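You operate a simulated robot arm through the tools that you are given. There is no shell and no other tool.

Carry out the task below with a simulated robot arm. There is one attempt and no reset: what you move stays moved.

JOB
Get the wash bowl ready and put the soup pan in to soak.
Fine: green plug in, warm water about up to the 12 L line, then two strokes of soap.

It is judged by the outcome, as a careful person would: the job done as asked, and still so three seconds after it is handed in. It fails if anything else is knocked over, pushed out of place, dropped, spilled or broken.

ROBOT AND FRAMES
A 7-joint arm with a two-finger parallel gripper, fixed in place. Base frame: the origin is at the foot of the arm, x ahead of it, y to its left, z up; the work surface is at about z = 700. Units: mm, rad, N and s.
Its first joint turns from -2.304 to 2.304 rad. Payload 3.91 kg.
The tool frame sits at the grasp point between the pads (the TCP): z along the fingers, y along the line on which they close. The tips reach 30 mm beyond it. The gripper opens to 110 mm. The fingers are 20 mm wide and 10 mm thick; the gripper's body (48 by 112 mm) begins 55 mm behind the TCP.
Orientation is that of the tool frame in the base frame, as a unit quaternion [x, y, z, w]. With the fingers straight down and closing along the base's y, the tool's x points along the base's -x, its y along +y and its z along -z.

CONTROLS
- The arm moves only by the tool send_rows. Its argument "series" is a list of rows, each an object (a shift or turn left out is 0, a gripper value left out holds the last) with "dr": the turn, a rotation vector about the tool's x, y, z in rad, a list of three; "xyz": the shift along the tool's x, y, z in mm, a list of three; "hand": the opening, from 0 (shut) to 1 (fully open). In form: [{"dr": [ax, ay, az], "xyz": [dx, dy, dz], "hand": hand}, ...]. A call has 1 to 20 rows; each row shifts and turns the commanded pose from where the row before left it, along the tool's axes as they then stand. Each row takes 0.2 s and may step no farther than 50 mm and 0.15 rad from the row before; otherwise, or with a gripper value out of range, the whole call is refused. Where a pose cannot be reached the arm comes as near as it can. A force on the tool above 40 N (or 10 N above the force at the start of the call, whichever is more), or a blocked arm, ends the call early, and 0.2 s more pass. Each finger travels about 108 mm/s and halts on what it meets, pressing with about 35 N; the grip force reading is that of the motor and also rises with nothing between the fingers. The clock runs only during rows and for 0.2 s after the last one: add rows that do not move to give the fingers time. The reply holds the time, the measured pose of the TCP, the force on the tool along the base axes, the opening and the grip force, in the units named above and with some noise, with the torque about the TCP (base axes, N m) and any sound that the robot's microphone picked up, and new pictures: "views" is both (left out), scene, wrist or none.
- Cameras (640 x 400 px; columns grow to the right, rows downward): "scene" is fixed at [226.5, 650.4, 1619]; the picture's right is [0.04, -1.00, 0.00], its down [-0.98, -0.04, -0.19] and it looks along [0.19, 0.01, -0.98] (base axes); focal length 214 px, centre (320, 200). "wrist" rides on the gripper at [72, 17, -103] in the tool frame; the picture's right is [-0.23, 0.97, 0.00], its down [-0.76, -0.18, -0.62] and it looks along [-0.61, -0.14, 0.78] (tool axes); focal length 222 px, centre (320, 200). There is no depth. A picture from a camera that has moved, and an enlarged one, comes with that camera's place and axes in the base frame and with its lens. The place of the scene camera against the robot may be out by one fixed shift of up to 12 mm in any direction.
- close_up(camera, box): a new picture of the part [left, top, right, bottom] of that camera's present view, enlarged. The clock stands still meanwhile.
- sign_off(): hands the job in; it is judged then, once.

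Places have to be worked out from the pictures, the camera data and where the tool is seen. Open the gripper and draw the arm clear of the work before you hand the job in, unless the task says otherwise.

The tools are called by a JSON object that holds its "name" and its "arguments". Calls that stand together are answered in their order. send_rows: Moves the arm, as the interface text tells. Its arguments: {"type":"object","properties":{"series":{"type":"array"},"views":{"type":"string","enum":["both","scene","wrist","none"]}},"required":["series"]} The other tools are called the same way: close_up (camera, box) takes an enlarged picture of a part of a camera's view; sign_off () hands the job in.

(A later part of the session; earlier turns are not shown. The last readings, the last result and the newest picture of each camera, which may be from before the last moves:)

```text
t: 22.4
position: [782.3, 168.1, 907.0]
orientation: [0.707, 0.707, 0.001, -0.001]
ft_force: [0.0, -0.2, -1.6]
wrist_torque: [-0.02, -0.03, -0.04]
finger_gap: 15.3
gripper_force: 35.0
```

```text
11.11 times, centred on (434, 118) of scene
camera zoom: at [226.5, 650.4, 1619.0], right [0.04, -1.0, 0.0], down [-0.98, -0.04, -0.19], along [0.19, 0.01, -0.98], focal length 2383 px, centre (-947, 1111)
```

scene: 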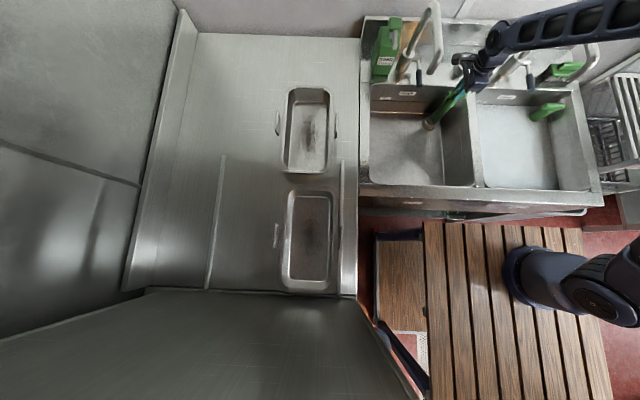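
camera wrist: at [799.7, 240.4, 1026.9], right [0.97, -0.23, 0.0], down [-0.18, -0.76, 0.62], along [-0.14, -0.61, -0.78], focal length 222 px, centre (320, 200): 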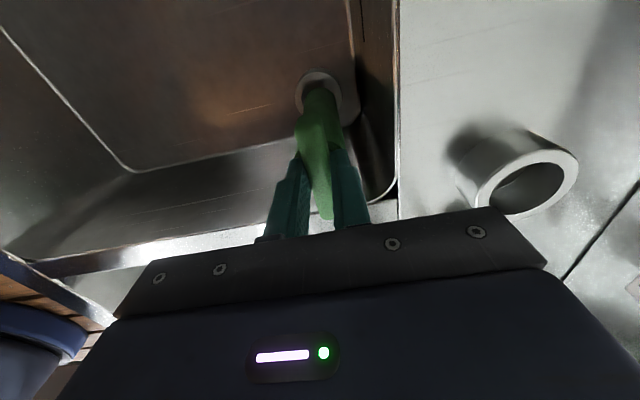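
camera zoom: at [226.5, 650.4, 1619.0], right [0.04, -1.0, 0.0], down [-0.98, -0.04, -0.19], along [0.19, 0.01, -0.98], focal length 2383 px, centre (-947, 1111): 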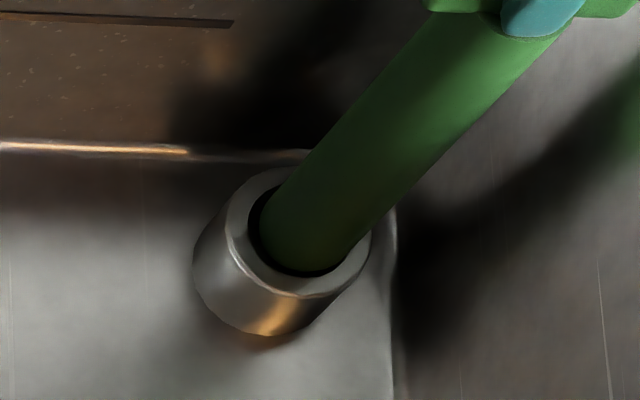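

Both views show the pipe end nearly concentric with the socket hole. I'll lower it gently and watch the force.

{"name": "send_rows", "arguments": {"series": [{"xyz": [0, 0, 5]}, {"xyz": [0, 0, 5]}, {"xyz": [0, 0, 3]}, {}], "views": "none"}}

{"name": "close_up", "arguments": {"camera": "wrist", "box": [270, 70, 370, 140]}}

{"name": "close_up", "arguments": {"camera": "scene", "box": [410, 100, 458, 136]}}

```text
t: 23.4
position: [781.3, 167.7, 894.5]
orientation: [0.707, 0.707, 0.0, 0.0]
ft_force: [-0.6, -0.1, -2.1]
wrist_torque: [0.05, 0.0, 0.0]
finger_gap: 15.5
gripper_force: 35.2
```

```text
5.71 times, centred on (320, 105) of wrist
camera zoom: at [797.8, 241.8, 998.0], right [0.97, -0.23, 0.0], down [-0.18, -0.76, 0.62], along [-0.14, -0.61, -0.78], focal length 1269 px, centre (320, 743)
```

zoom: 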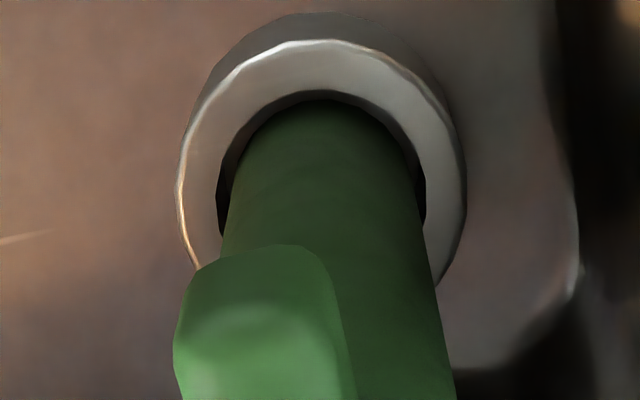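

```text
11.11 times, centred on (434, 118) of scene
camera zoom: at [226.5, 650.4, 1619.0], right [0.04, -1.0, 0.0], down [-0.98, -0.04, -0.19], along [0.19, 0.01, -0.98], focal length 2383 px, centre (-947, 1111)
```

zoom: 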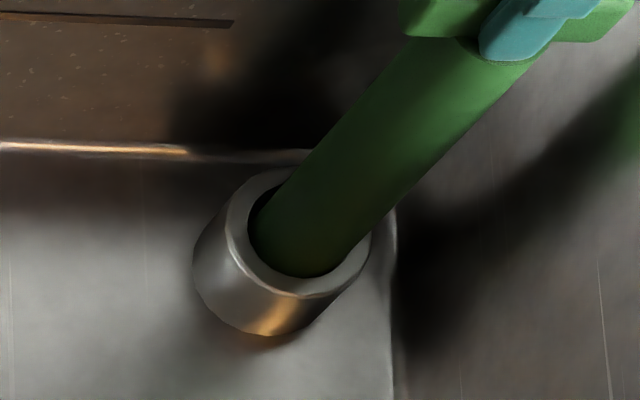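

There's still no contact force, and the pipe appears to be entering. I'll continue down.

{"name": "send_rows", "arguments": {"series": [{"xyz": [0, 0, 5]}, {"xyz": [0, 0, 5]}, {"xyz": [0, 0, 4]}, {}], "views": "none"}}

{"name": "close_up", "arguments": {"camera": "wrist", "box": [270, 70, 370, 140]}}

{"name": "close_up", "arguments": {"camera": "scene", "box": [410, 100, 458, 136]}}

```text
t: 24.4
position: [780.6, 167.2, 880.6]
orientation: [0.707, 0.707, 0.001, 0.001]
ft_force: [-0.1, -0.1, -1.7]
wrist_torque: [0.02, 0.0, 0.01]
finger_gap: 15.5
gripper_force: 35.3
```

```text
5.71 times, centred on (320, 105) of wrist
camera zoom: at [798.4, 241.6, 984.1], right [0.97, -0.23, 0.0], down [-0.18, -0.76, 0.62], along [-0.14, -0.61, -0.78], focal length 1269 px, centre (320, 743)
```

zoom: 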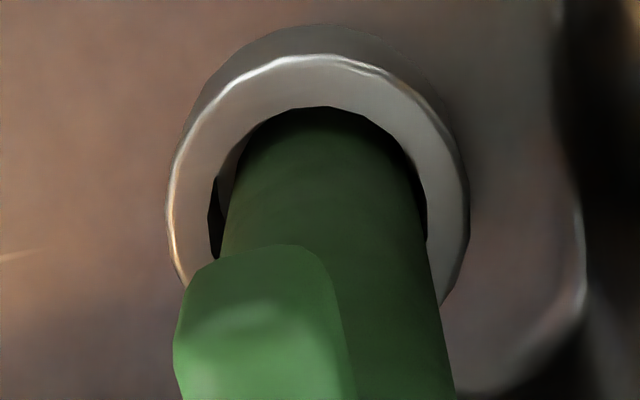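

```text
11.11 times, centred on (434, 118) of scene
camera zoom: at [226.5, 650.4, 1619.0], right [0.04, -1.0, 0.0], down [-0.98, -0.04, -0.19], along [0.19, 0.01, -0.98], focal length 2383 px, centre (-947, 1111)
```

zoom: 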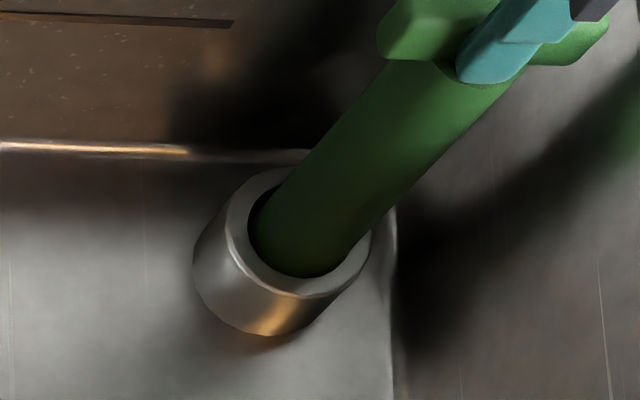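

The pipe is clearly inside the socket. I'll keep lowering until it seats.

{"name": "send_rows", "arguments": {"series": [{"xyz": [0, 0, 4]}, {"xyz": [0, 0, 4]}, {"xyz": [0, 0, 3]}, {}], "views": "none"}}

{"name": "send_rows", "arguments": {"series": [{"xyz": [0, 0, 3]}, {"xyz": [0, 0, 3]}, {}], "views": "none"}}

```text
t: 24.9
position: [783.4, 168.7, 880.8]
orientation: [0.707, 0.707, 0.002, 0.0]
ft_force: [-3.9, -0.1, 11.0]
wrist_torque: [-0.09, 0.47, 0.01]
finger_gap: 15.4
gripper_force: 34.6
stopped in row 2: the force on the tool passed its limit at 44 N (the readings are from after the stop); the commanded pose is now the measured one
```

```text
t: 25.3
position: [783.9, 168.2, 880.2]
orientation: [0.707, 0.707, 0.004, 0.001]
ft_force: [-5.2, -0.1, 16.2]
wrist_torque: [-0.17, 0.52, -0.03]
finger_gap: 15.4
gripper_force: 35.5
stopped in row 2: the force on the tool passed its limit at 46 N (the readings are from after the stop); the commanded pose is now the measured one
```

Contact stopped the descent at TCP z = 880, so the plug may be seated. I'll compare its height with the seated rinse plug.

{"name": "close_up", "arguments": {"camera": "scene", "box": [400, 70, 580, 160]}}

{"name": "close_up", "arguments": {"camera": "wrist", "box": [270, 70, 370, 140]}}

```text
3.56 times, centred on (490, 115) of scene
camera zoom: at [226.5, 650.4, 1619.0], right [0.04, -1.0, 0.0], down [-0.98, -0.04, -0.19], along [0.19, 0.01, -0.98], focal length 763 px, centre (-284, 502)
```

zoom: 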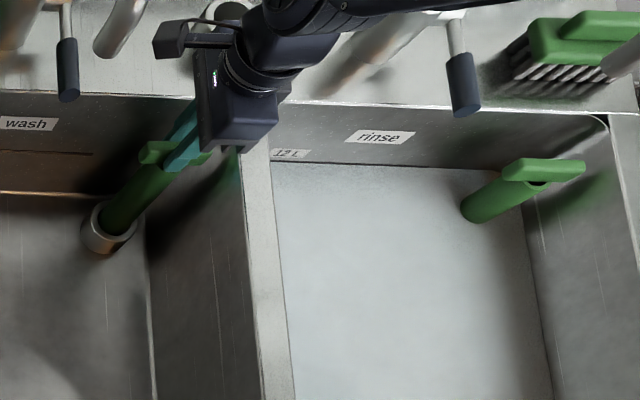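

```text
5.71 times, centred on (320, 105) of wrist
camera zoom: at [800.2, 241.6, 983.2], right [0.97, -0.23, 0.01], down [-0.18, -0.76, 0.62], along [-0.14, -0.6, -0.78], focal length 1269 px, centre (320, 743)
```

zoom: 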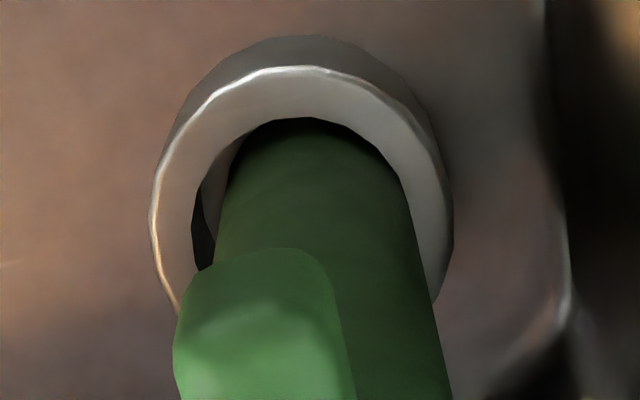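

The wash plug's bar is at about the same height as the rinse plug's, maybe 6 mm higher. The pipe now leans against the +x side of the hole, so I'll shift x by −2 mm and press once more.

{"name": "send_rows", "arguments": {"series": [{"xyz": [0, -2.5, -2]}, {}, {"xyz": [0, 0, 2]}, {"xyz": [0, 0, 2]}, {"xyz": [0, 0, 2]}, {"xyz": [0, 0, 2]}, {}], "views": "none"}}

{"name": "close_up", "arguments": {"camera": "wrist", "box": [270, 70, 370, 140]}}

```text
t: 26.4
position: [783.2, 168.7, 880.1]
orientation: [0.707, 0.707, 0.005, 0.002]
ft_force: [-2.0, 0.1, 13.0]
wrist_torque: [-0.15, 0.42, -0.02]
finger_gap: 15.4
gripper_force: 35.3
stopped in row 5: the force on the tool passed its limit at 44 N (the readings are from after the stop); the commanded pose is now the measured one
```

```text
5.71 times, centred on (320, 105) of wrist
camera zoom: at [798.8, 241.4, 983.2], right [0.97, -0.23, 0.01], down [-0.18, -0.76, 0.62], along [-0.14, -0.6, -0.79], focal length 1269 px, centre (320, 743)
```

zoom: 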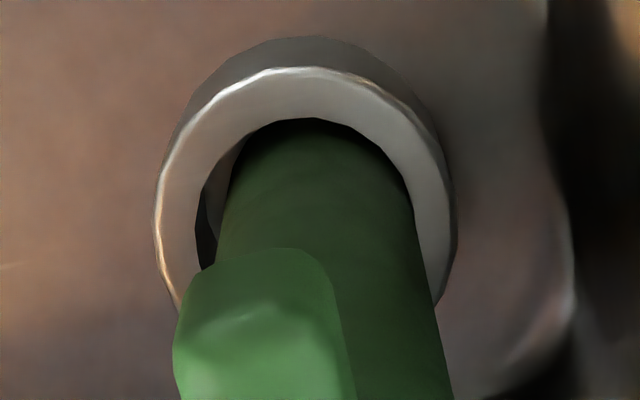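

It stops at exactly z = 880 every time, so the plug is seated. I'll release it gently, rise a little and check that it stands.

{"name": "send_rows", "arguments": {"series": [{"hand": 0.36}, {}, {"xyz": [0, 0, -15]}, {"xyz": [0, 0, -30]}, {"xyz": [0, 0, -40]}, {"xyz": [0, 0, -40]}, {}]}}

{"name": "close_up", "arguments": {"camera": "wrist", "box": [220, 30, 420, 210]}}

{"name": "close_up", "arguments": {"camera": "scene", "box": [400, 70, 580, 160]}}

```text
t: 28.0
position: [781.7, 167.6, 1006.2]
orientation: [0.707, 0.707, 0.004, 0.002]
ft_force: [-0.6, -0.2, 0.5]
wrist_torque: [-0.03, 0.01, -0.02]
finger_gap: 39.7
gripper_force: 0.2
camera wrist: at [797.1, 240.5, 1108.2], right [0.97, -0.23, 0.01], down [-0.18, -0.76, 0.62], along [-0.14, -0.6, -0.79], focal length 222 px, centre (320, 200)
```

scene: 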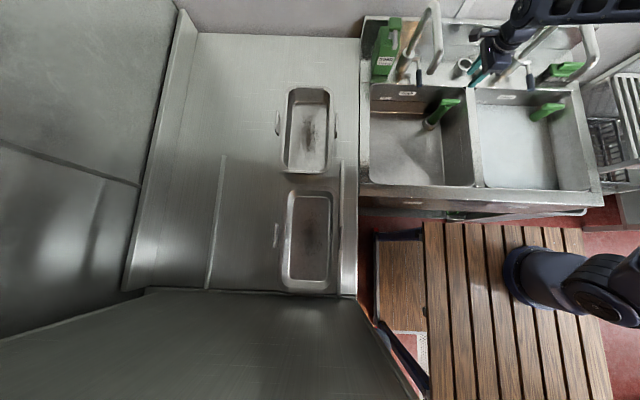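
wrist: 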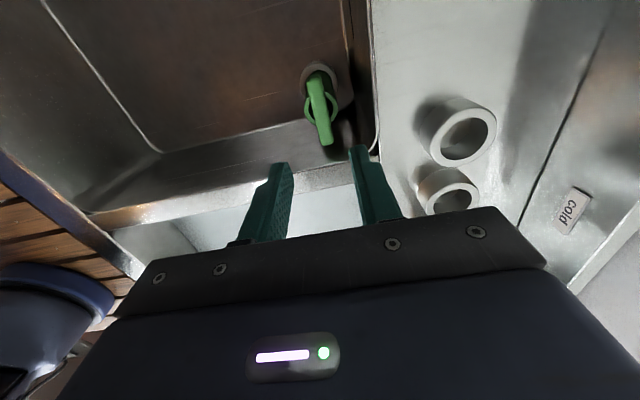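

```text
2.22 times, centred on (320, 120) of wrist
camera zoom: at [797.1, 240.5, 1108.2], right [0.97, -0.23, 0.01], down [-0.18, -0.76, 0.62], along [-0.14, -0.6, -0.79], focal length 494 px, centre (320, 378)
```

zoom: 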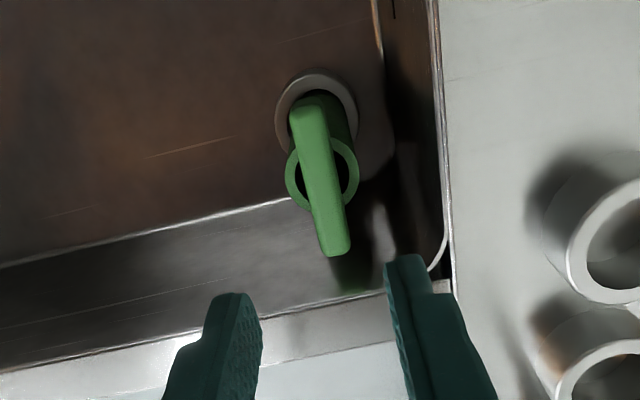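

```text
3.56 times, centred on (490, 115) of scene
camera zoom: at [226.5, 650.4, 1619.0], right [0.04, -1.0, 0.0], down [-0.98, -0.04, -0.19], along [0.19, 0.01, -0.98], focal length 763 px, centre (-284, 502)
```

zoom: 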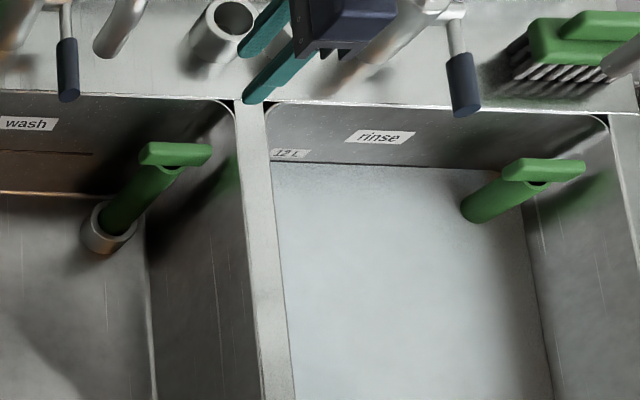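

The plug stands on its own. As a seating check I'll close the fingers and press down on the handle's centre.

{"name": "send_rows", "arguments": {"series": [{"xyz": [-1, 1, 30], "hand": 0}, {"xyz": [0, 0, 40]}, {"xyz": [0, 0, 29]}, {"xyz": [0, 0, 4]}, {"xyz": [0, 0, 4]}, {"xyz": [0, 0, 4]}, {"xyz": [0, 0, 4]}, {"xyz": [0, 0, 4]}, {}]}}

{"name": "close_up", "arguments": {"camera": "scene", "box": [400, 70, 580, 160]}}

```text
t: 29.3
position: [785.5, 167.5, 899.5]
orientation: [0.708, 0.706, 0.007, 0.003]
ft_force: [-1.7, -0.7, 17.5]
wrist_torque: [-0.18, 0.12, -0.01]
finger_gap: 0.1
gripper_force: 34.6
stopped in row 6: the force on the tool passed its limit at 48 N (the readings are from after the stop); the commanded pose is now the measured one
camera wrist: at [800.2, 239.5, 1003.6], right [0.97, -0.23, 0.01], down [-0.19, -0.77, 0.62], along [-0.13, -0.6, -0.79], focal length 222 px, centre (320, 200)
```

scene: 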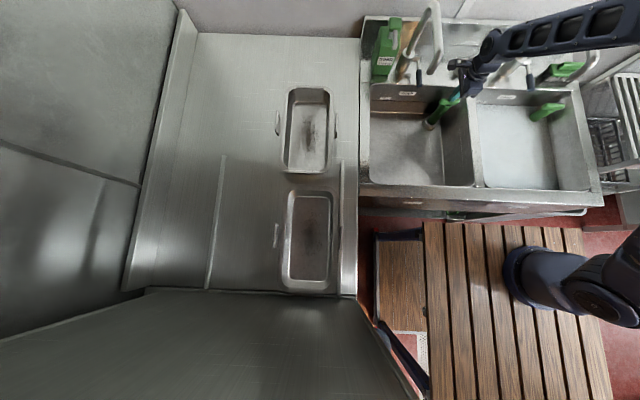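
wrist: 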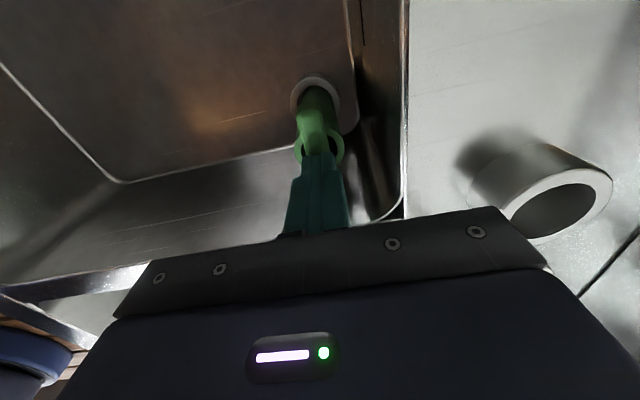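

```text
3.56 times, centred on (490, 115) of scene
camera zoom: at [226.5, 650.4, 1619.0], right [0.04, -1.0, 0.0], down [-0.98, -0.04, -0.19], along [0.19, 0.01, -0.98], focal length 763 px, centre (-284, 502)
```

zoom: 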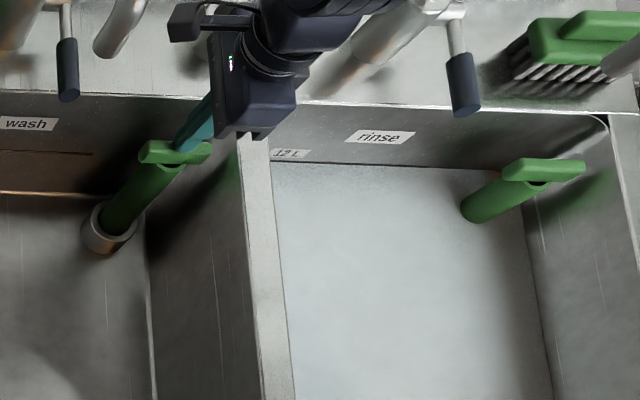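

The handle doesn't give under 48 N, so the plug is firmly seated. I'll rise, turn the tool back to face forward, and look at the tap lever closely.

{"name": "send_rows", "arguments": {"series": [{"xyz": [0, 0, -40]}, {"xyz": [0, 0, -50]}, {"xyz": [0, 0, -50]}, {"xyz": [0, 0, -50]}, {"xyz": [0, -45, 0]}, {"xyz": [0, -45, 0]}, {"xyz": [0, -45, 0]}, {"dr": [0, 0, -0.143]}, {"dr": [0, 0, -0.143]}, {"dr": [0, 0, -0.143]}, {"dr": [0, 0, -0.143]}, {"dr": [0, 0, -0.143]}, {"dr": [0, 0, -0.143]}, {"dr": [0, 0, -0.143]}, {"dr": [0, 0, -0.143]}, {"dr": [0, 0, -0.143]}, {"dr": [0, 0, -0.143]}, {"dr": [0, 0, -0.143]}, {}], "views": "wrist"}}

```text
t: 33.3
position: [649.0, 166.6, 1086.0]
orientation: [-0.001, 1.0, 0.002, 0.007]
ft_force: [0.5, -0.2, 0.3]
wrist_torque: [-0.02, 0.01, -0.03]
finger_gap: 0.0
gripper_force: 35.2
camera wrist: at [573.7, 183.6, 1188.7], right [0.23, 0.97, 0.01], down [0.75, -0.18, 0.63], along [0.62, -0.14, -0.78], focal length 222 px, centre (320, 200)
```

wrist: 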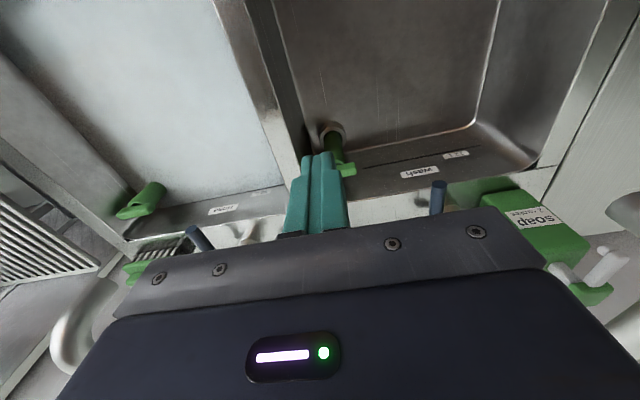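

I'll turn the view left and tilt it up to see the wash lever from the right-front side.

{"name": "send_rows", "arguments": {"series": [{"dr": [0, 0, -0.13]}, {"dr": [0, 0, -0.13]}, {"dr": [0, 0, -0.13]}, {"dr": [0, 0, -0.13]}, {"dr": [0, -0.15, 0]}, {"dr": [0, -0.15, 0]}, {"dr": [0, -0.15, 0]}, {"dr": [0, -0.15, 0]}, {"dr": [0, -0.15, 0]}, {}], "views": "wrist"}}

{"name": "close_up", "arguments": {"camera": "wrist", "box": [300, 60, 460, 200]}}

```text
t: 35.5
position: [643.6, 176.4, 1081.2]
orientation: [-0.252, 0.903, 0.094, 0.334]
ft_force: [3.2, -6.9, 1.1]
wrist_torque: [0.34, 0.23, 0.36]
finger_gap: 0.0
gripper_force: 34.9
out of reach, approached as far as the arm can: row 9
camera wrist: at [530.1, 129.3, 1110.7], right [-0.36, 0.92, 0.15], down [0.24, -0.06, 0.97], along [0.9, 0.38, -0.2], focal length 222 px, centre (320, 200)
```

wrist: 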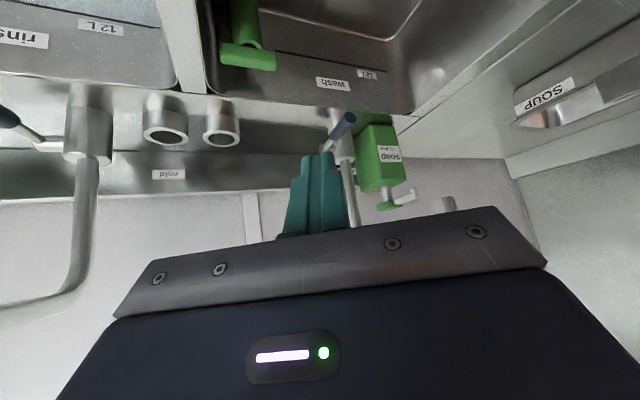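

```text
2.86 times, centred on (380, 130) of wrist
camera zoom: at [530.1, 129.3, 1110.7], right [-0.36, 0.92, 0.15], down [0.24, -0.06, 0.97], along [0.9, 0.38, -0.2], focal length 635 px, centre (149, 400)
```

zoom: 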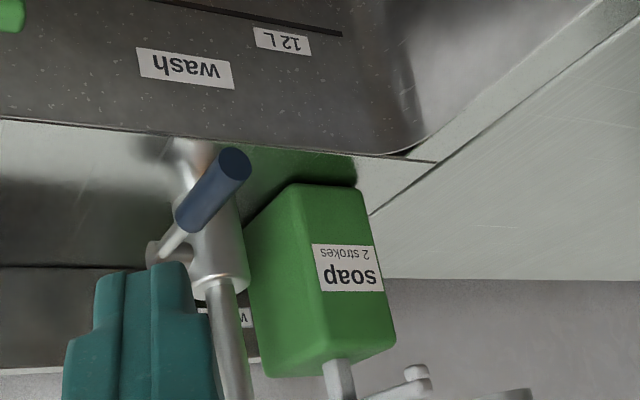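

The lever is level at z of about 920, runs from the pivot at x ≈ 908 to its end at x ≈ 797, and lies at y ≈ 315. I'll approach from the front and below the spout with a shallow tool so the fingers can straddle the lever, starting with an intermediate pose.

{"name": "send_rows", "arguments": {"series": [{"xyz": [-8.5, 11.4, 34.1], "hand": 0.5}, {"xyz": [-8.5, 11.4, 34.1]}, {"xyz": [-8.5, 11.4, 34.1]}, {"dr": [0.0905, 0, 0.1]}, {"dr": [0.0905, 0, 0.1]}, {"dr": [0, -0.13, 0]}, {"dr": [0, -0.13, 0]}, {}, {}]}}

```text
t: 37.5
position: [704.3, 241.8, 1017.8]
orientation: [-0.115, 0.877, 0.058, 0.463]
ft_force: [0.7, 0.0, 0.7]
wrist_torque: [0.0, 0.02, -0.03]
finger_gap: 55.0
gripper_force: 0.1
camera wrist: at [577.9, 226.9, 1017.2], right [-0.13, 0.98, 0.18], down [-0.04, -0.19, 0.98], along [0.99, 0.12, 0.06], focal length 222 px, centre (320, 200)
```

scene: 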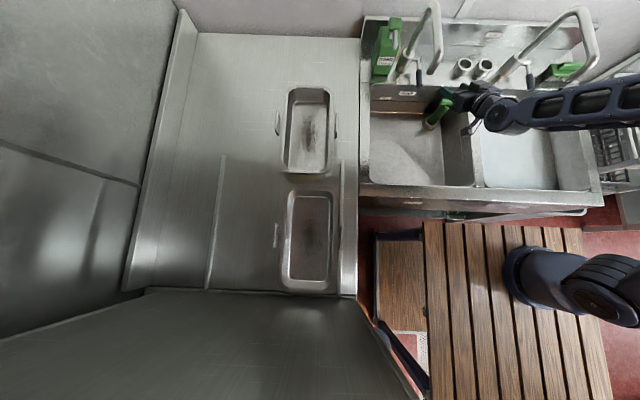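
wrist: 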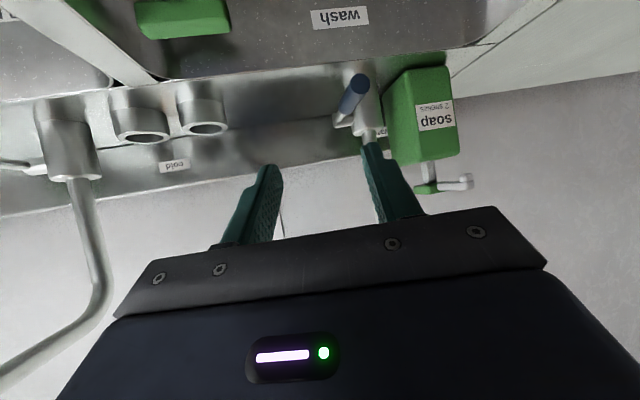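

The view confirms the lever end near (800, 314, 921). I'll move to a pre-grasp pose just in front of it.

{"name": "send_rows", "arguments": {"series": [{"xyz": [6.3, 23.3, 18]}, {"xyz": [6.3, 23.3, 18]}, {"xyz": [0, 0, 37]}, {}]}}

{"name": "close_up", "arguments": {"camera": "wrist", "box": [220, 60, 420, 240]}}

{"name": "close_up", "arguments": {"camera": "scene", "box": [380, 30, 500, 120]}}

```text
t: 38.5
position: [744.6, 300.9, 964.9]
orientation: [-0.115, 0.877, 0.058, 0.462]
ft_force: [0.9, -0.4, 0.3]
wrist_torque: [-0.03, 0.02, 0.01]
finger_gap: 55.0
gripper_force: 0.0
camera wrist: at [618.0, 286.2, 963.4], right [-0.12, 0.98, 0.18], down [-0.04, -0.19, 0.98], along [0.99, 0.12, 0.06], focal length 222 px, centre (320, 200)
```

scene: 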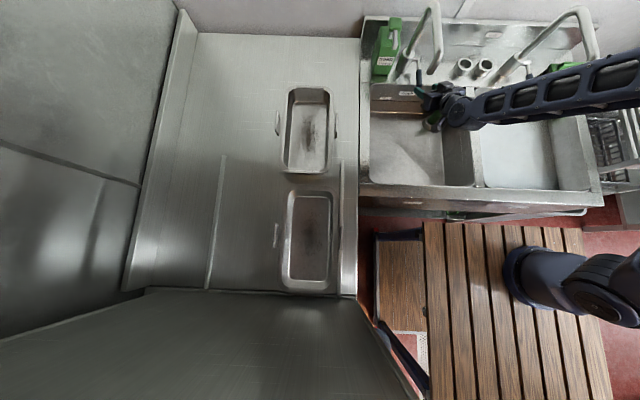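
wrist: 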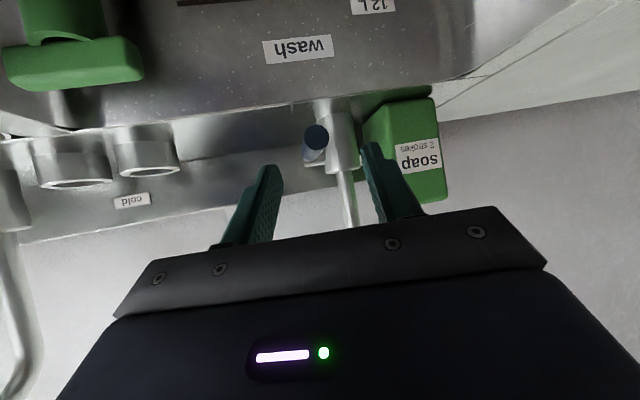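

```text
2.22 times, centred on (320, 150) of wrist
camera zoom: at [618.0, 286.2, 963.4], right [-0.12, 0.98, 0.18], down [-0.04, -0.19, 0.98], along [0.99, 0.12, 0.06], focal length 494 px, centre (320, 311)
```

zoom: 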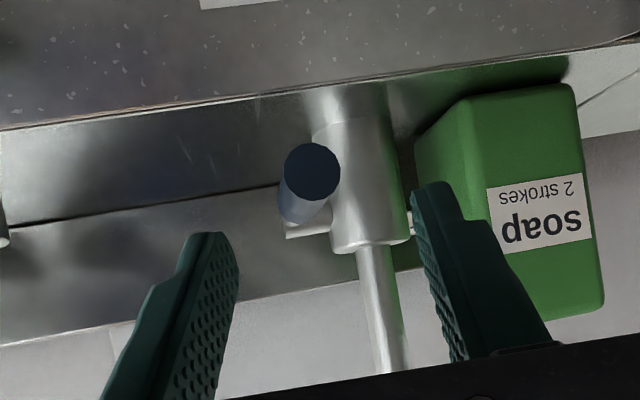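

```text
4.44 times, centred on (440, 75) of scene
camera zoom: at [226.5, 650.4, 1619.0], right [0.04, -1.0, 0.0], down [-0.98, -0.04, -0.19], along [0.19, 0.01, -0.98], focal length 953 px, centre (-213, 756)
```

zoom: 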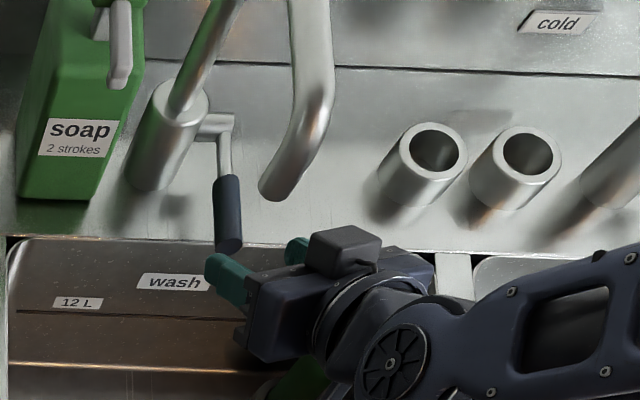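

The lever end is at about (797, 314, 924) and lies on the tool's approach line. I'll advance 66 mm so the fingers straddle it.

{"name": "send_rows", "arguments": {"series": [{"xyz": [-2, 0, 22]}, {"xyz": [0, 0, 22]}, {"xyz": [0, 0, 22]}, {}]}}

{"name": "close_up", "arguments": {"camera": "wrist", "box": [220, 60, 420, 240]}}

{"name": "close_up", "arguments": {"camera": "scene", "box": [380, 30, 500, 120]}}

```text
t: 39.5
position: [800.2, 313.4, 930.4]
orientation: [-0.115, 0.877, 0.058, 0.462]
ft_force: [-0.2, -0.8, 0.2]
wrist_torque: [-0.01, -0.02, 0.03]
finger_gap: 55.0
gripper_force: 0.0
camera wrist: at [673.0, 298.8, 928.0], right [-0.12, 0.98, 0.18], down [-0.04, -0.19, 0.98], along [0.99, 0.12, 0.06], focal length 222 px, centre (320, 200)
```

scene: 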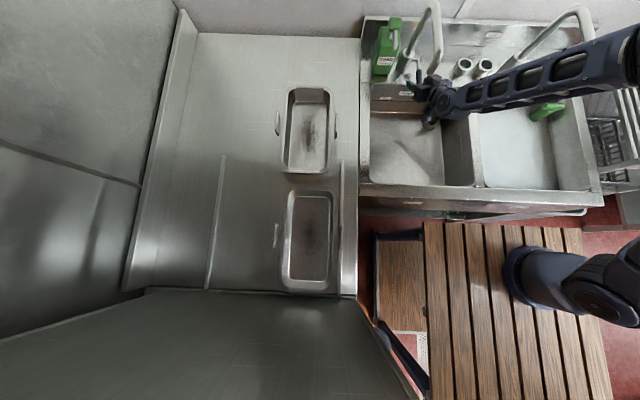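
wrist: 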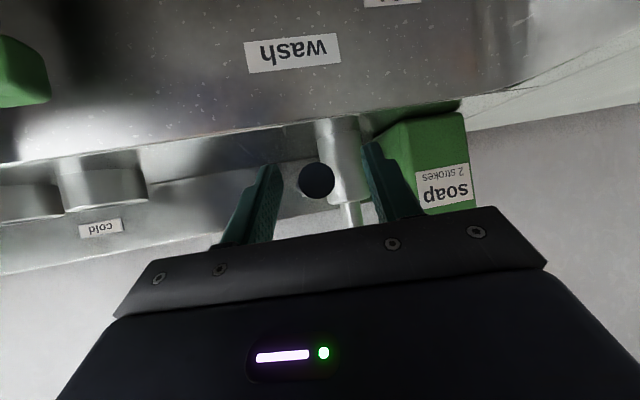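

```text
2.22 times, centred on (320, 150) of wrist
camera zoom: at [673.0, 298.8, 928.0], right [-0.12, 0.98, 0.18], down [-0.04, -0.19, 0.98], along [0.99, 0.12, 0.06], focal length 494 px, centre (320, 311)
```

zoom: 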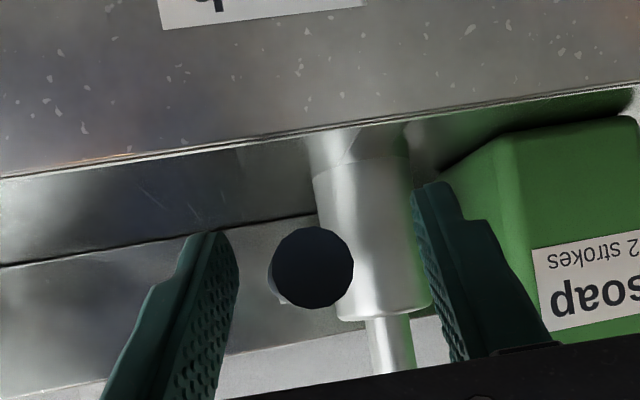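

```text
4.44 times, centred on (440, 75) of scene
camera zoom: at [226.5, 650.4, 1619.0], right [0.04, -1.0, 0.0], down [-0.98, -0.04, -0.19], along [0.19, 0.01, -0.98], focal length 953 px, centre (-213, 756)
```

zoom: 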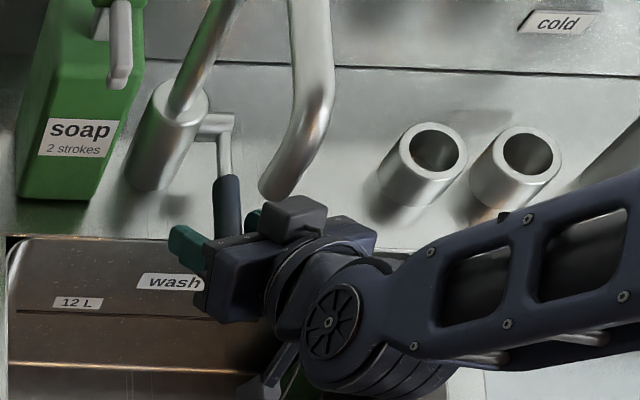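

The lever is between the fingers. I'll close on it.

{"name": "send_rows", "arguments": {"series": [{"hand": 0.1}, {}, {}, {}], "views": "wrist"}}

```text
t: 40.4
position: [800.9, 309.5, 930.5]
orientation: [-0.112, 0.877, 0.055, 0.463]
ft_force: [-4.4, -4.0, 1.1]
wrist_torque: [0.18, 0.05, -1.64]
finger_gap: 28.1
gripper_force: 45.6
stopped in row 4: the force on the tool passed its limit at 41 N (the readings are from after the stop); the commanded pose is now the measured one
camera wrist: at [674.0, 295.6, 927.5], right [-0.12, 0.98, 0.18], down [-0.04, -0.19, 0.98], along [0.99, 0.11, 0.06], focal length 222 px, centre (320, 200)
```

wrist: 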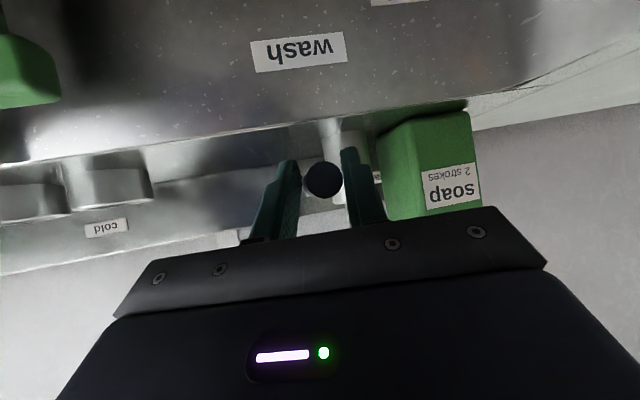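

The fingers stopped at a 28 mm gap because the tool is yawed about 15° to the lever. I'll open, square the yaw to the lever, recentre, and close again.

{"name": "send_rows", "arguments": {"series": [{"hand": 0.5}, {}, {"dr": [0.1, 0, 0.0685], "xyz": [0, 2.5, 0]}, {"dr": [0.1, 0, 0.0685], "xyz": [0, 2, 0]}, {}]}}

{"name": "close_up", "arguments": {"camera": "scene", "box": [380, 30, 500, 120]}}

```text
t: 41.6
position: [799.1, 316.3, 929.6]
orientation: [-0.006, 0.885, 0.0, 0.466]
ft_force: [0.5, 0.0, 0.5]
wrist_torque: [0.0, -0.02, -0.01]
finger_gap: 55.0
gripper_force: 0.0
camera wrist: at [673.3, 331.5, 927.4], right [0.12, 0.98, 0.18], down [-0.08, -0.17, 0.98], along [0.99, -0.13, 0.06], focal length 222 px, centre (320, 200)
```

scene: 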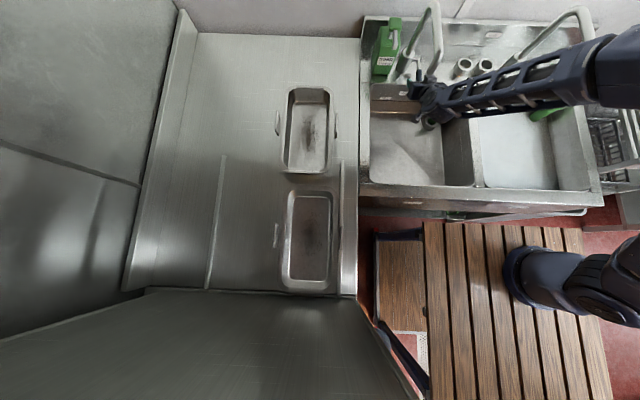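
wrist: 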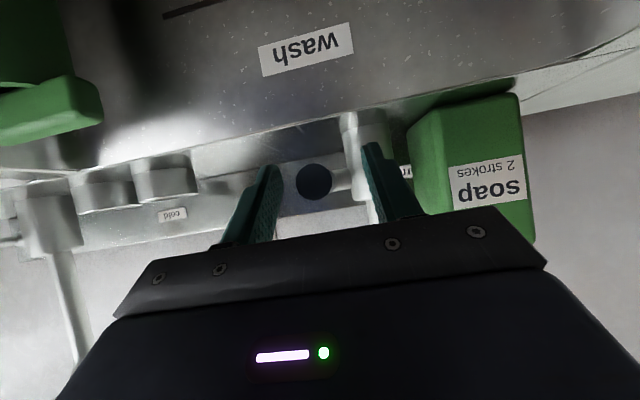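

```text
4.44 times, centred on (440, 75) of scene
camera zoom: at [226.5, 650.4, 1619.0], right [0.04, -1.0, 0.0], down [-0.98, -0.04, -0.19], along [0.19, 0.01, -0.98], focal length 953 px, centre (-213, 756)
```

zoom: 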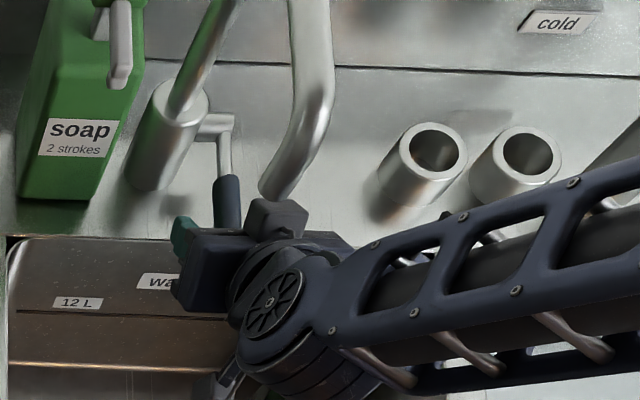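

The tool is now square to the lever, which sits about 3 mm right of centre. I'll recentre and close.

{"name": "send_rows", "arguments": {"series": [{"xyz": [0, -3, 0]}, {"hand": 0.1}, {}, {}, {}], "views": "wrist"}}

```text
t: 42.8
position: [799.7, 312.2, 929.0]
orientation: [-0.006, 0.884, -0.001, 0.467]
ft_force: [0.3, 7.8, -1.2]
wrist_torque: [0.1, 0.1, -0.67]
finger_gap: 20.6
gripper_force: 44.8
camera wrist: at [673.4, 329.0, 927.4], right [0.12, 0.98, 0.18], down [-0.08, -0.17, 0.98], along [0.99, -0.13, 0.06], focal length 222 px, centre (320, 200)
```

wrist: 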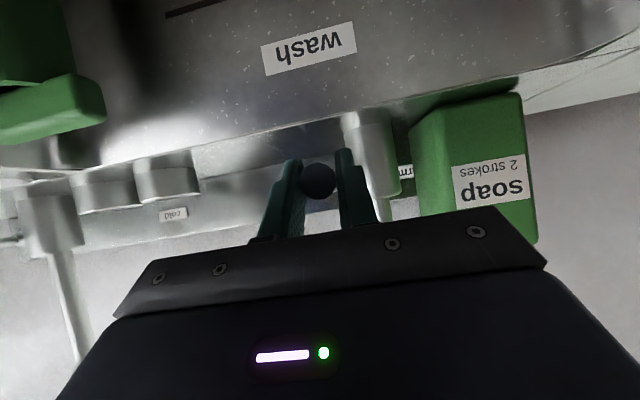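

The lever is held with a 20.6 mm gap. I'll test lifting it slightly and read the force.

{"name": "send_rows", "arguments": {"series": [{"xyz": [-2.5, 0, -1.7], "dr": [0, -0.028, 0]}, {"xyz": [-2.5, 0, -1.7], "dr": [0, -0.028, 0]}, {}], "views": "none"}}

```text
t: 43.6
position: [798.6, 311.0, 934.1]
orientation: [-0.007, 0.871, 0.0, 0.491]
ft_force: [-5.0, 11.5, -13.1]
wrist_torque: [0.04, 1.47, -0.86]
finger_gap: 20.6
gripper_force: 45.2
```

It rose about 5 mm with moderate resistance (Fz −13 N). I'll continue up the arc a little more and listen.

{"name": "send_rows", "arguments": {"series": [{"xyz": [-2.5, 0, -1.6], "dr": [0, -0.028, 0]}, {"xyz": [-2.5, 0, -1.6], "dr": [0, -0.028, 0]}, {"xyz": [-2.5, 0, -1.6], "dr": [0, -0.028, 0]}, {}]}}

```text
t: 44.6
position: [799.6, 312.0, 945.8]
orientation: [-0.007, 0.85, 0.001, 0.527]
ft_force: [11.2, 21.2, -10.4]
wrist_torque: [0.13, 1.09, -0.66]
finger_gap: 20.8
gripper_force: 45.0
camera wrist: at [674.1, 328.8, 924.8], right [0.09, 0.98, 0.2], down [-0.22, -0.17, 0.96], along [0.97, -0.13, 0.2], focal length 222 px, centre (320, 200)
```

scene: 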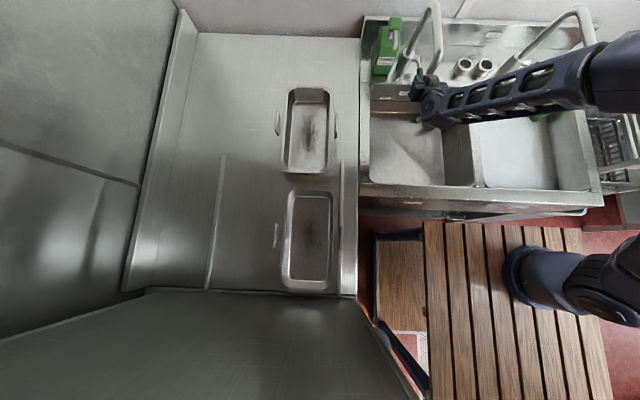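
wrist: 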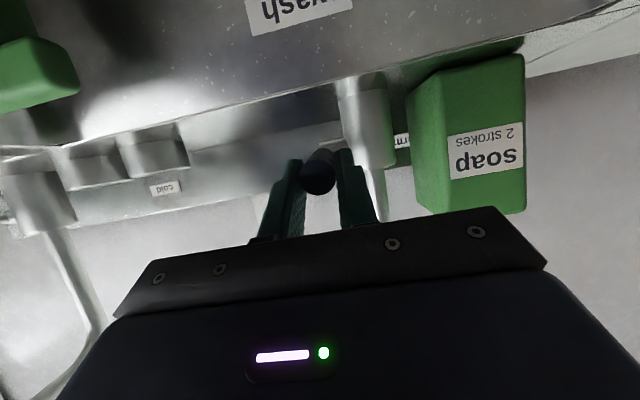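

The lever is moving up. I'll check for water and ease the sideways load.

{"name": "close_up", "arguments": {"camera": "scene", "box": [360, 20, 500, 190]}}

{"name": "send_rows", "arguments": {"series": [{"xyz": [-2.3, 1.5, -1.2], "dr": [0, -0.028, 0]}, {"xyz": [-2.3, 0, -1.2], "dr": [0, -0.028, 0]}, {"xyz": [-2.3, 0, -1.2], "dr": [0, -0.028, 0]}, {"xyz": [-2.3, 0, -1.2], "dr": [0, -0.028, 0]}, {}], "views": "scene"}}

```text
2.35 times, centred on (430, 105) of scene
camera zoom: at [226.5, 650.4, 1619.0], right [0.04, -1.0, 0.0], down [-0.98, -0.04, -0.19], along [0.19, 0.01, -0.98], focal length 505 px, centre (61, 424)
```

zoom: 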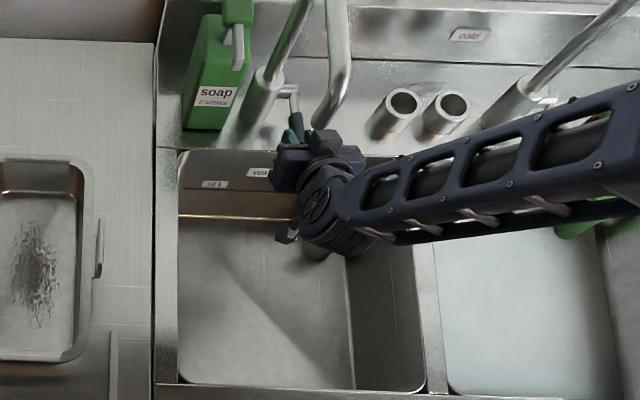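

```text
t: 45.8
position: [797.8, 312.3, 954.1]
orientation: [-0.006, 0.819, 0.0, 0.574]
ft_force: [-3.3, -3.1, -11.5]
wrist_torque: [-0.14, 1.35, -0.59]
finger_gap: 20.8
gripper_force: 45.3
```

scene: 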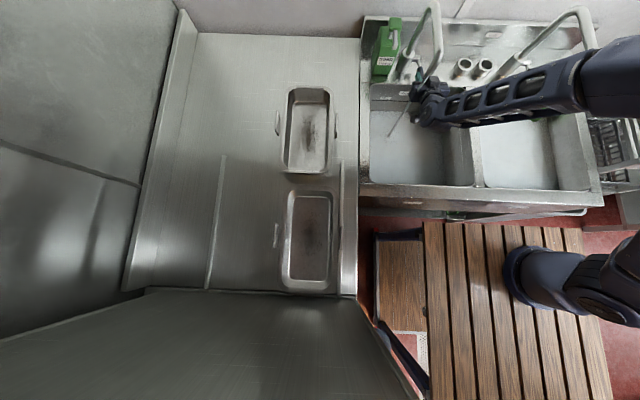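

The bowl floor has changed colour, so water seems to be flowing. I'll look closer.

{"name": "close_up", "arguments": {"camera": "scene", "box": [360, 60, 480, 190]}}

{"name": "close_up", "arguments": {"camera": "wrist", "box": [180, 0, 460, 200]}}

```text
3.08 times, centred on (420, 125) of scene
camera zoom: at [226.5, 650.4, 1619.0], right [0.04, -1.0, 0.0], down [-0.98, -0.04, -0.19], along [0.19, 0.01, -0.98], focal length 660 px, centre (12, 431)
```

zoom: 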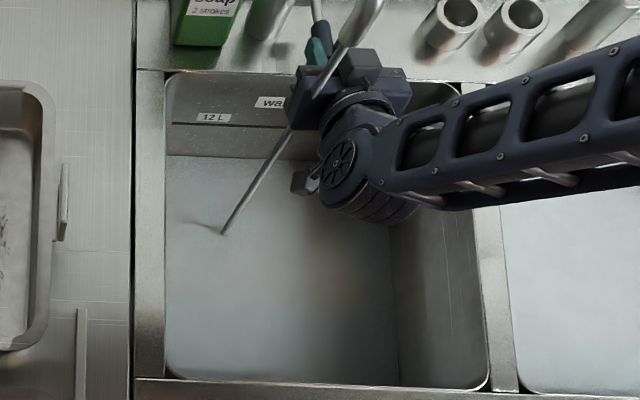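

```text
2.00 times, centred on (320, 100) of wrist
camera zoom: at [676.3, 329.1, 921.2], right [0.07, 0.98, 0.21], down [-0.32, -0.17, 0.93], along [0.94, -0.13, 0.3], focal length 444 px, centre (320, 400)
```

zoom: 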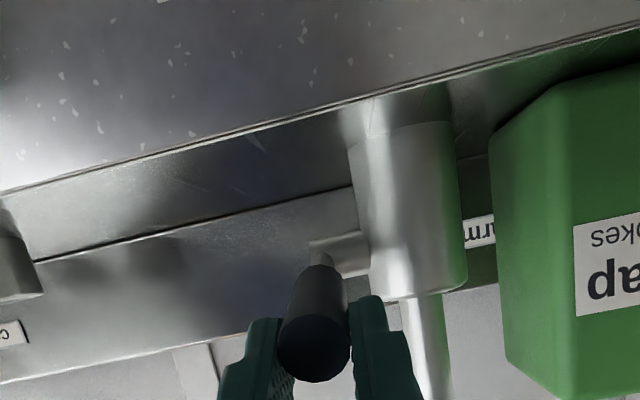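

A stream runs into the bowl. I'll hold still briefly to measure the fill rate against the 12 L line.

{"name": "send_rows", "arguments": {"series": [{}, {}, {}], "views": "none"}}

{"name": "close_up", "arguments": {"camera": "scene", "box": [360, 80, 440, 130]}}

```text
t: 46.6
position: [799.8, 310.8, 955.1]
orientation: [-0.006, 0.819, 0.001, 0.574]
ft_force: [-4.5, -10.0, -9.7]
wrist_torque: [-0.24, 1.22, -0.67]
finger_gap: 20.7
gripper_force: 44.8
```

```text
8.00 times, centred on (400, 105) of scene
camera zoom: at [226.5, 650.4, 1619.0], right [0.04, -1.0, 0.0], down [-0.98, -0.04, -0.19], along [0.19, 0.01, -0.98], focal length 1716 px, centre (-320, 960)
```

zoom: 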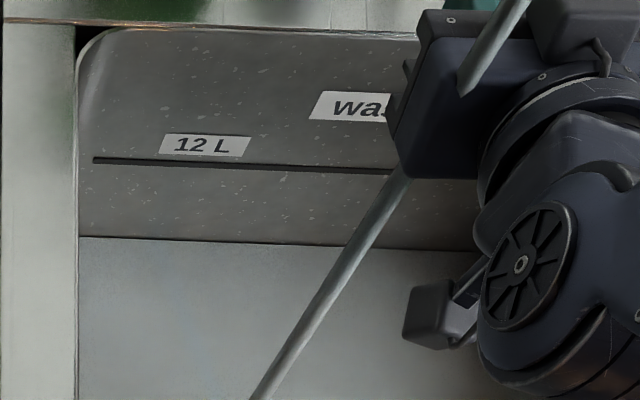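

The waterline is at 238 and the 12 L line at 160 in this enlargement. It rises roughly 5 px in 0.8 s, so I'll wait about 3 s and remeasure.

{"name": "send_rows", "arguments": {"series": [{}, {}, {}, {}, {}, {}, {}, {}, {}, {}, {}, {}, {}, {}], "views": "none"}}

{"name": "close_up", "arguments": {"camera": "scene", "box": [360, 80, 440, 130]}}

```text
t: 49.6
position: [798.7, 311.8, 955.1]
orientation: [-0.007, 0.819, 0.001, 0.574]
ft_force: [0.8, -20.1, -4.8]
wrist_torque: [-0.27, 0.55, -0.74]
finger_gap: 20.5
gripper_force: 44.5
```

```text
8.00 times, centred on (400, 105) of scene
camera zoom: at [226.5, 650.4, 1619.0], right [0.04, -1.0, 0.0], down [-0.98, -0.04, -0.19], along [0.19, 0.01, -0.98], focal length 1716 px, centre (-320, 960)
```

zoom: 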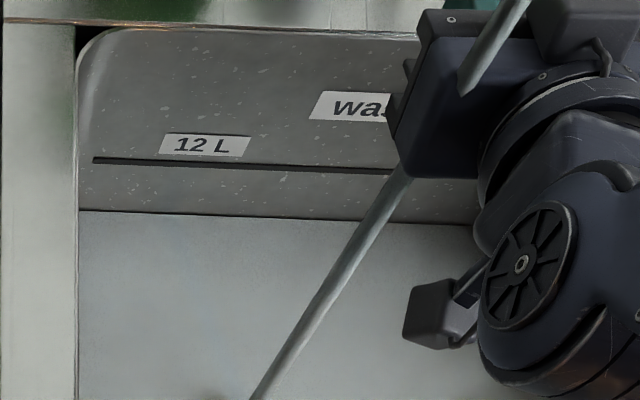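

It's rising about 9 px/s with 52 px to go. I'll wait another 3 s.

{"name": "send_rows", "arguments": {"series": [{"xyz": [0, -0.8, 0]}, {}, {}, {}, {}, {}, {}, {}, {}, {}, {}, {}, {}, {}], "views": "none"}}

{"name": "close_up", "arguments": {"camera": "scene", "box": [360, 80, 440, 130]}}

```text
t: 52.6
position: [798.8, 313.1, 954.3]
orientation: [-0.006, 0.819, 0.001, 0.574]
ft_force: [12.5, 0.5, 3.0]
wrist_torque: [-0.12, -0.79, -0.61]
finger_gap: 20.5
gripper_force: 44.5
```

```text
8.00 times, centred on (400, 105) of scene
camera zoom: at [226.5, 650.4, 1619.0], right [0.04, -1.0, 0.0], down [-0.98, -0.04, -0.19], along [0.19, 0.01, -0.98], focal length 1716 px, centre (-320, 960)
```

zoom: 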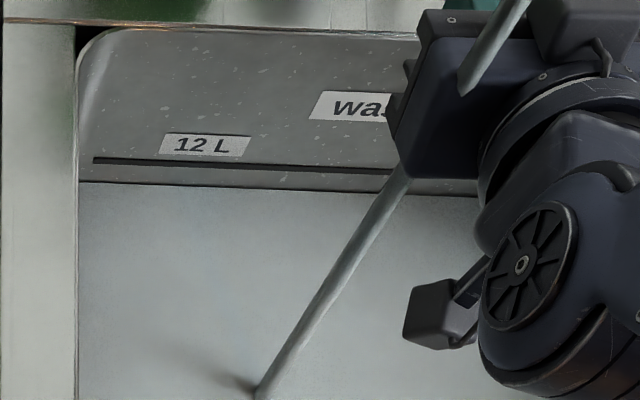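

The waterline is at 183 with the target at 159, about 2.6 s to go. I'll wait 1.8 s, then lower the lever back along its arc.

{"name": "send_rows", "arguments": {"series": [{}, {}, {}, {}, {}, {}, {}, {}, {}, {"xyz": [4.6, 0, 2.4], "dr": [0, 0.056, 0]}, {"xyz": [4.6, 0, 2.4], "dr": [0, 0.056, 0]}, {"xyz": [5, 0, 3.2], "dr": [0, 0.056, 0]}, {"xyz": [5, 0, 3.3], "dr": [0, 0.056, 0]}, {"xyz": [2.5, 0, 1.7], "dr": [0, 0.028, 0]}], "views": "none"}}

{"name": "close_up", "arguments": {"camera": "scene", "box": [360, 80, 440, 130]}}

```text
t: 55.6
position: [800.8, 312.5, 931.0]
orientation: [-0.006, 0.884, 0.0, 0.467]
ft_force: [-6.0, -2.6, 14.2]
wrist_torque: [-0.06, -1.33, -0.69]
finger_gap: 20.7
gripper_force: 45.5
```

```text
8.00 times, centred on (400, 105) of scene
camera zoom: at [226.5, 650.4, 1619.0], right [0.04, -1.0, 0.0], down [-0.98, -0.04, -0.19], along [0.19, 0.01, -0.98], focal length 1716 px, centre (-320, 960)
```

zoom: 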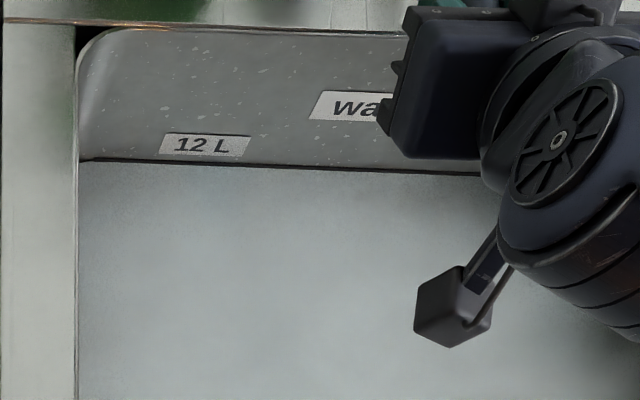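

The waterline is right at the 12 L line and the stream has stopped. I'll press the lever a touch further closed and check the level holds.

{"name": "send_rows", "arguments": {"series": [{"xyz": [1.6, 0, 1.1]}, {}, {}, {}, {}], "views": "none"}}

{"name": "close_up", "arguments": {"camera": "scene", "box": [360, 80, 440, 130]}}

{"name": "close_up", "arguments": {"camera": "wrist", "box": [180, 0, 460, 200]}}

```text
t: 56.8
position: [801.1, 312.8, 928.3]
orientation: [-0.005, 0.884, 0.0, 0.468]
ft_force: [6.1, 2.6, 29.4]
wrist_torque: [0.04, -0.71, -0.68]
finger_gap: 20.4
gripper_force: 45.8
```

```text
8.00 times, centred on (400, 105) of scene
camera zoom: at [226.5, 650.4, 1619.0], right [0.04, -1.0, 0.0], down [-0.98, -0.04, -0.19], along [0.19, 0.01, -0.98], focal length 1716 px, centre (-320, 960)
```

zoom: 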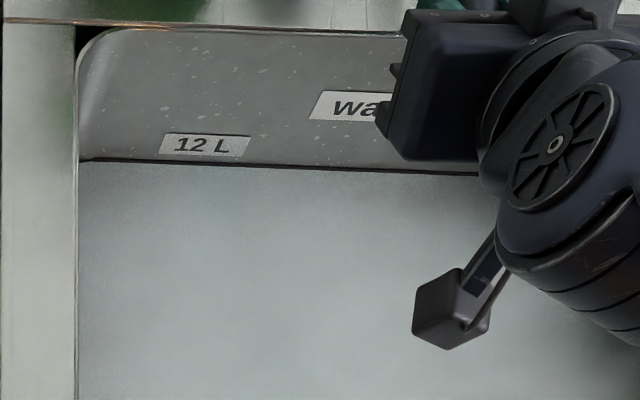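

```text
2.00 times, centred on (320, 100) of wrist
camera zoom: at [674.1, 329.1, 926.9], right [0.12, 0.98, 0.18], down [-0.08, -0.17, 0.98], along [0.99, -0.13, 0.06], focal length 444 px, centre (320, 400)
```

zoom: 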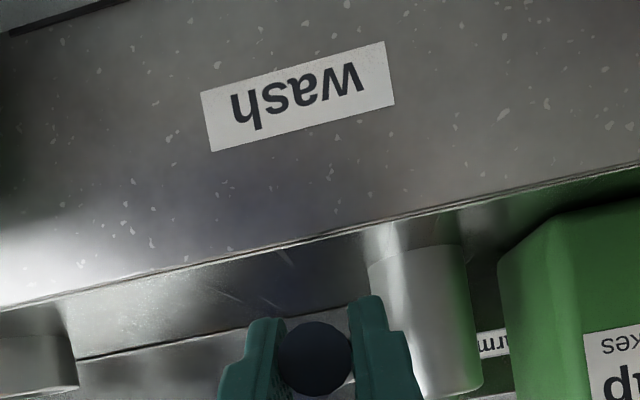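

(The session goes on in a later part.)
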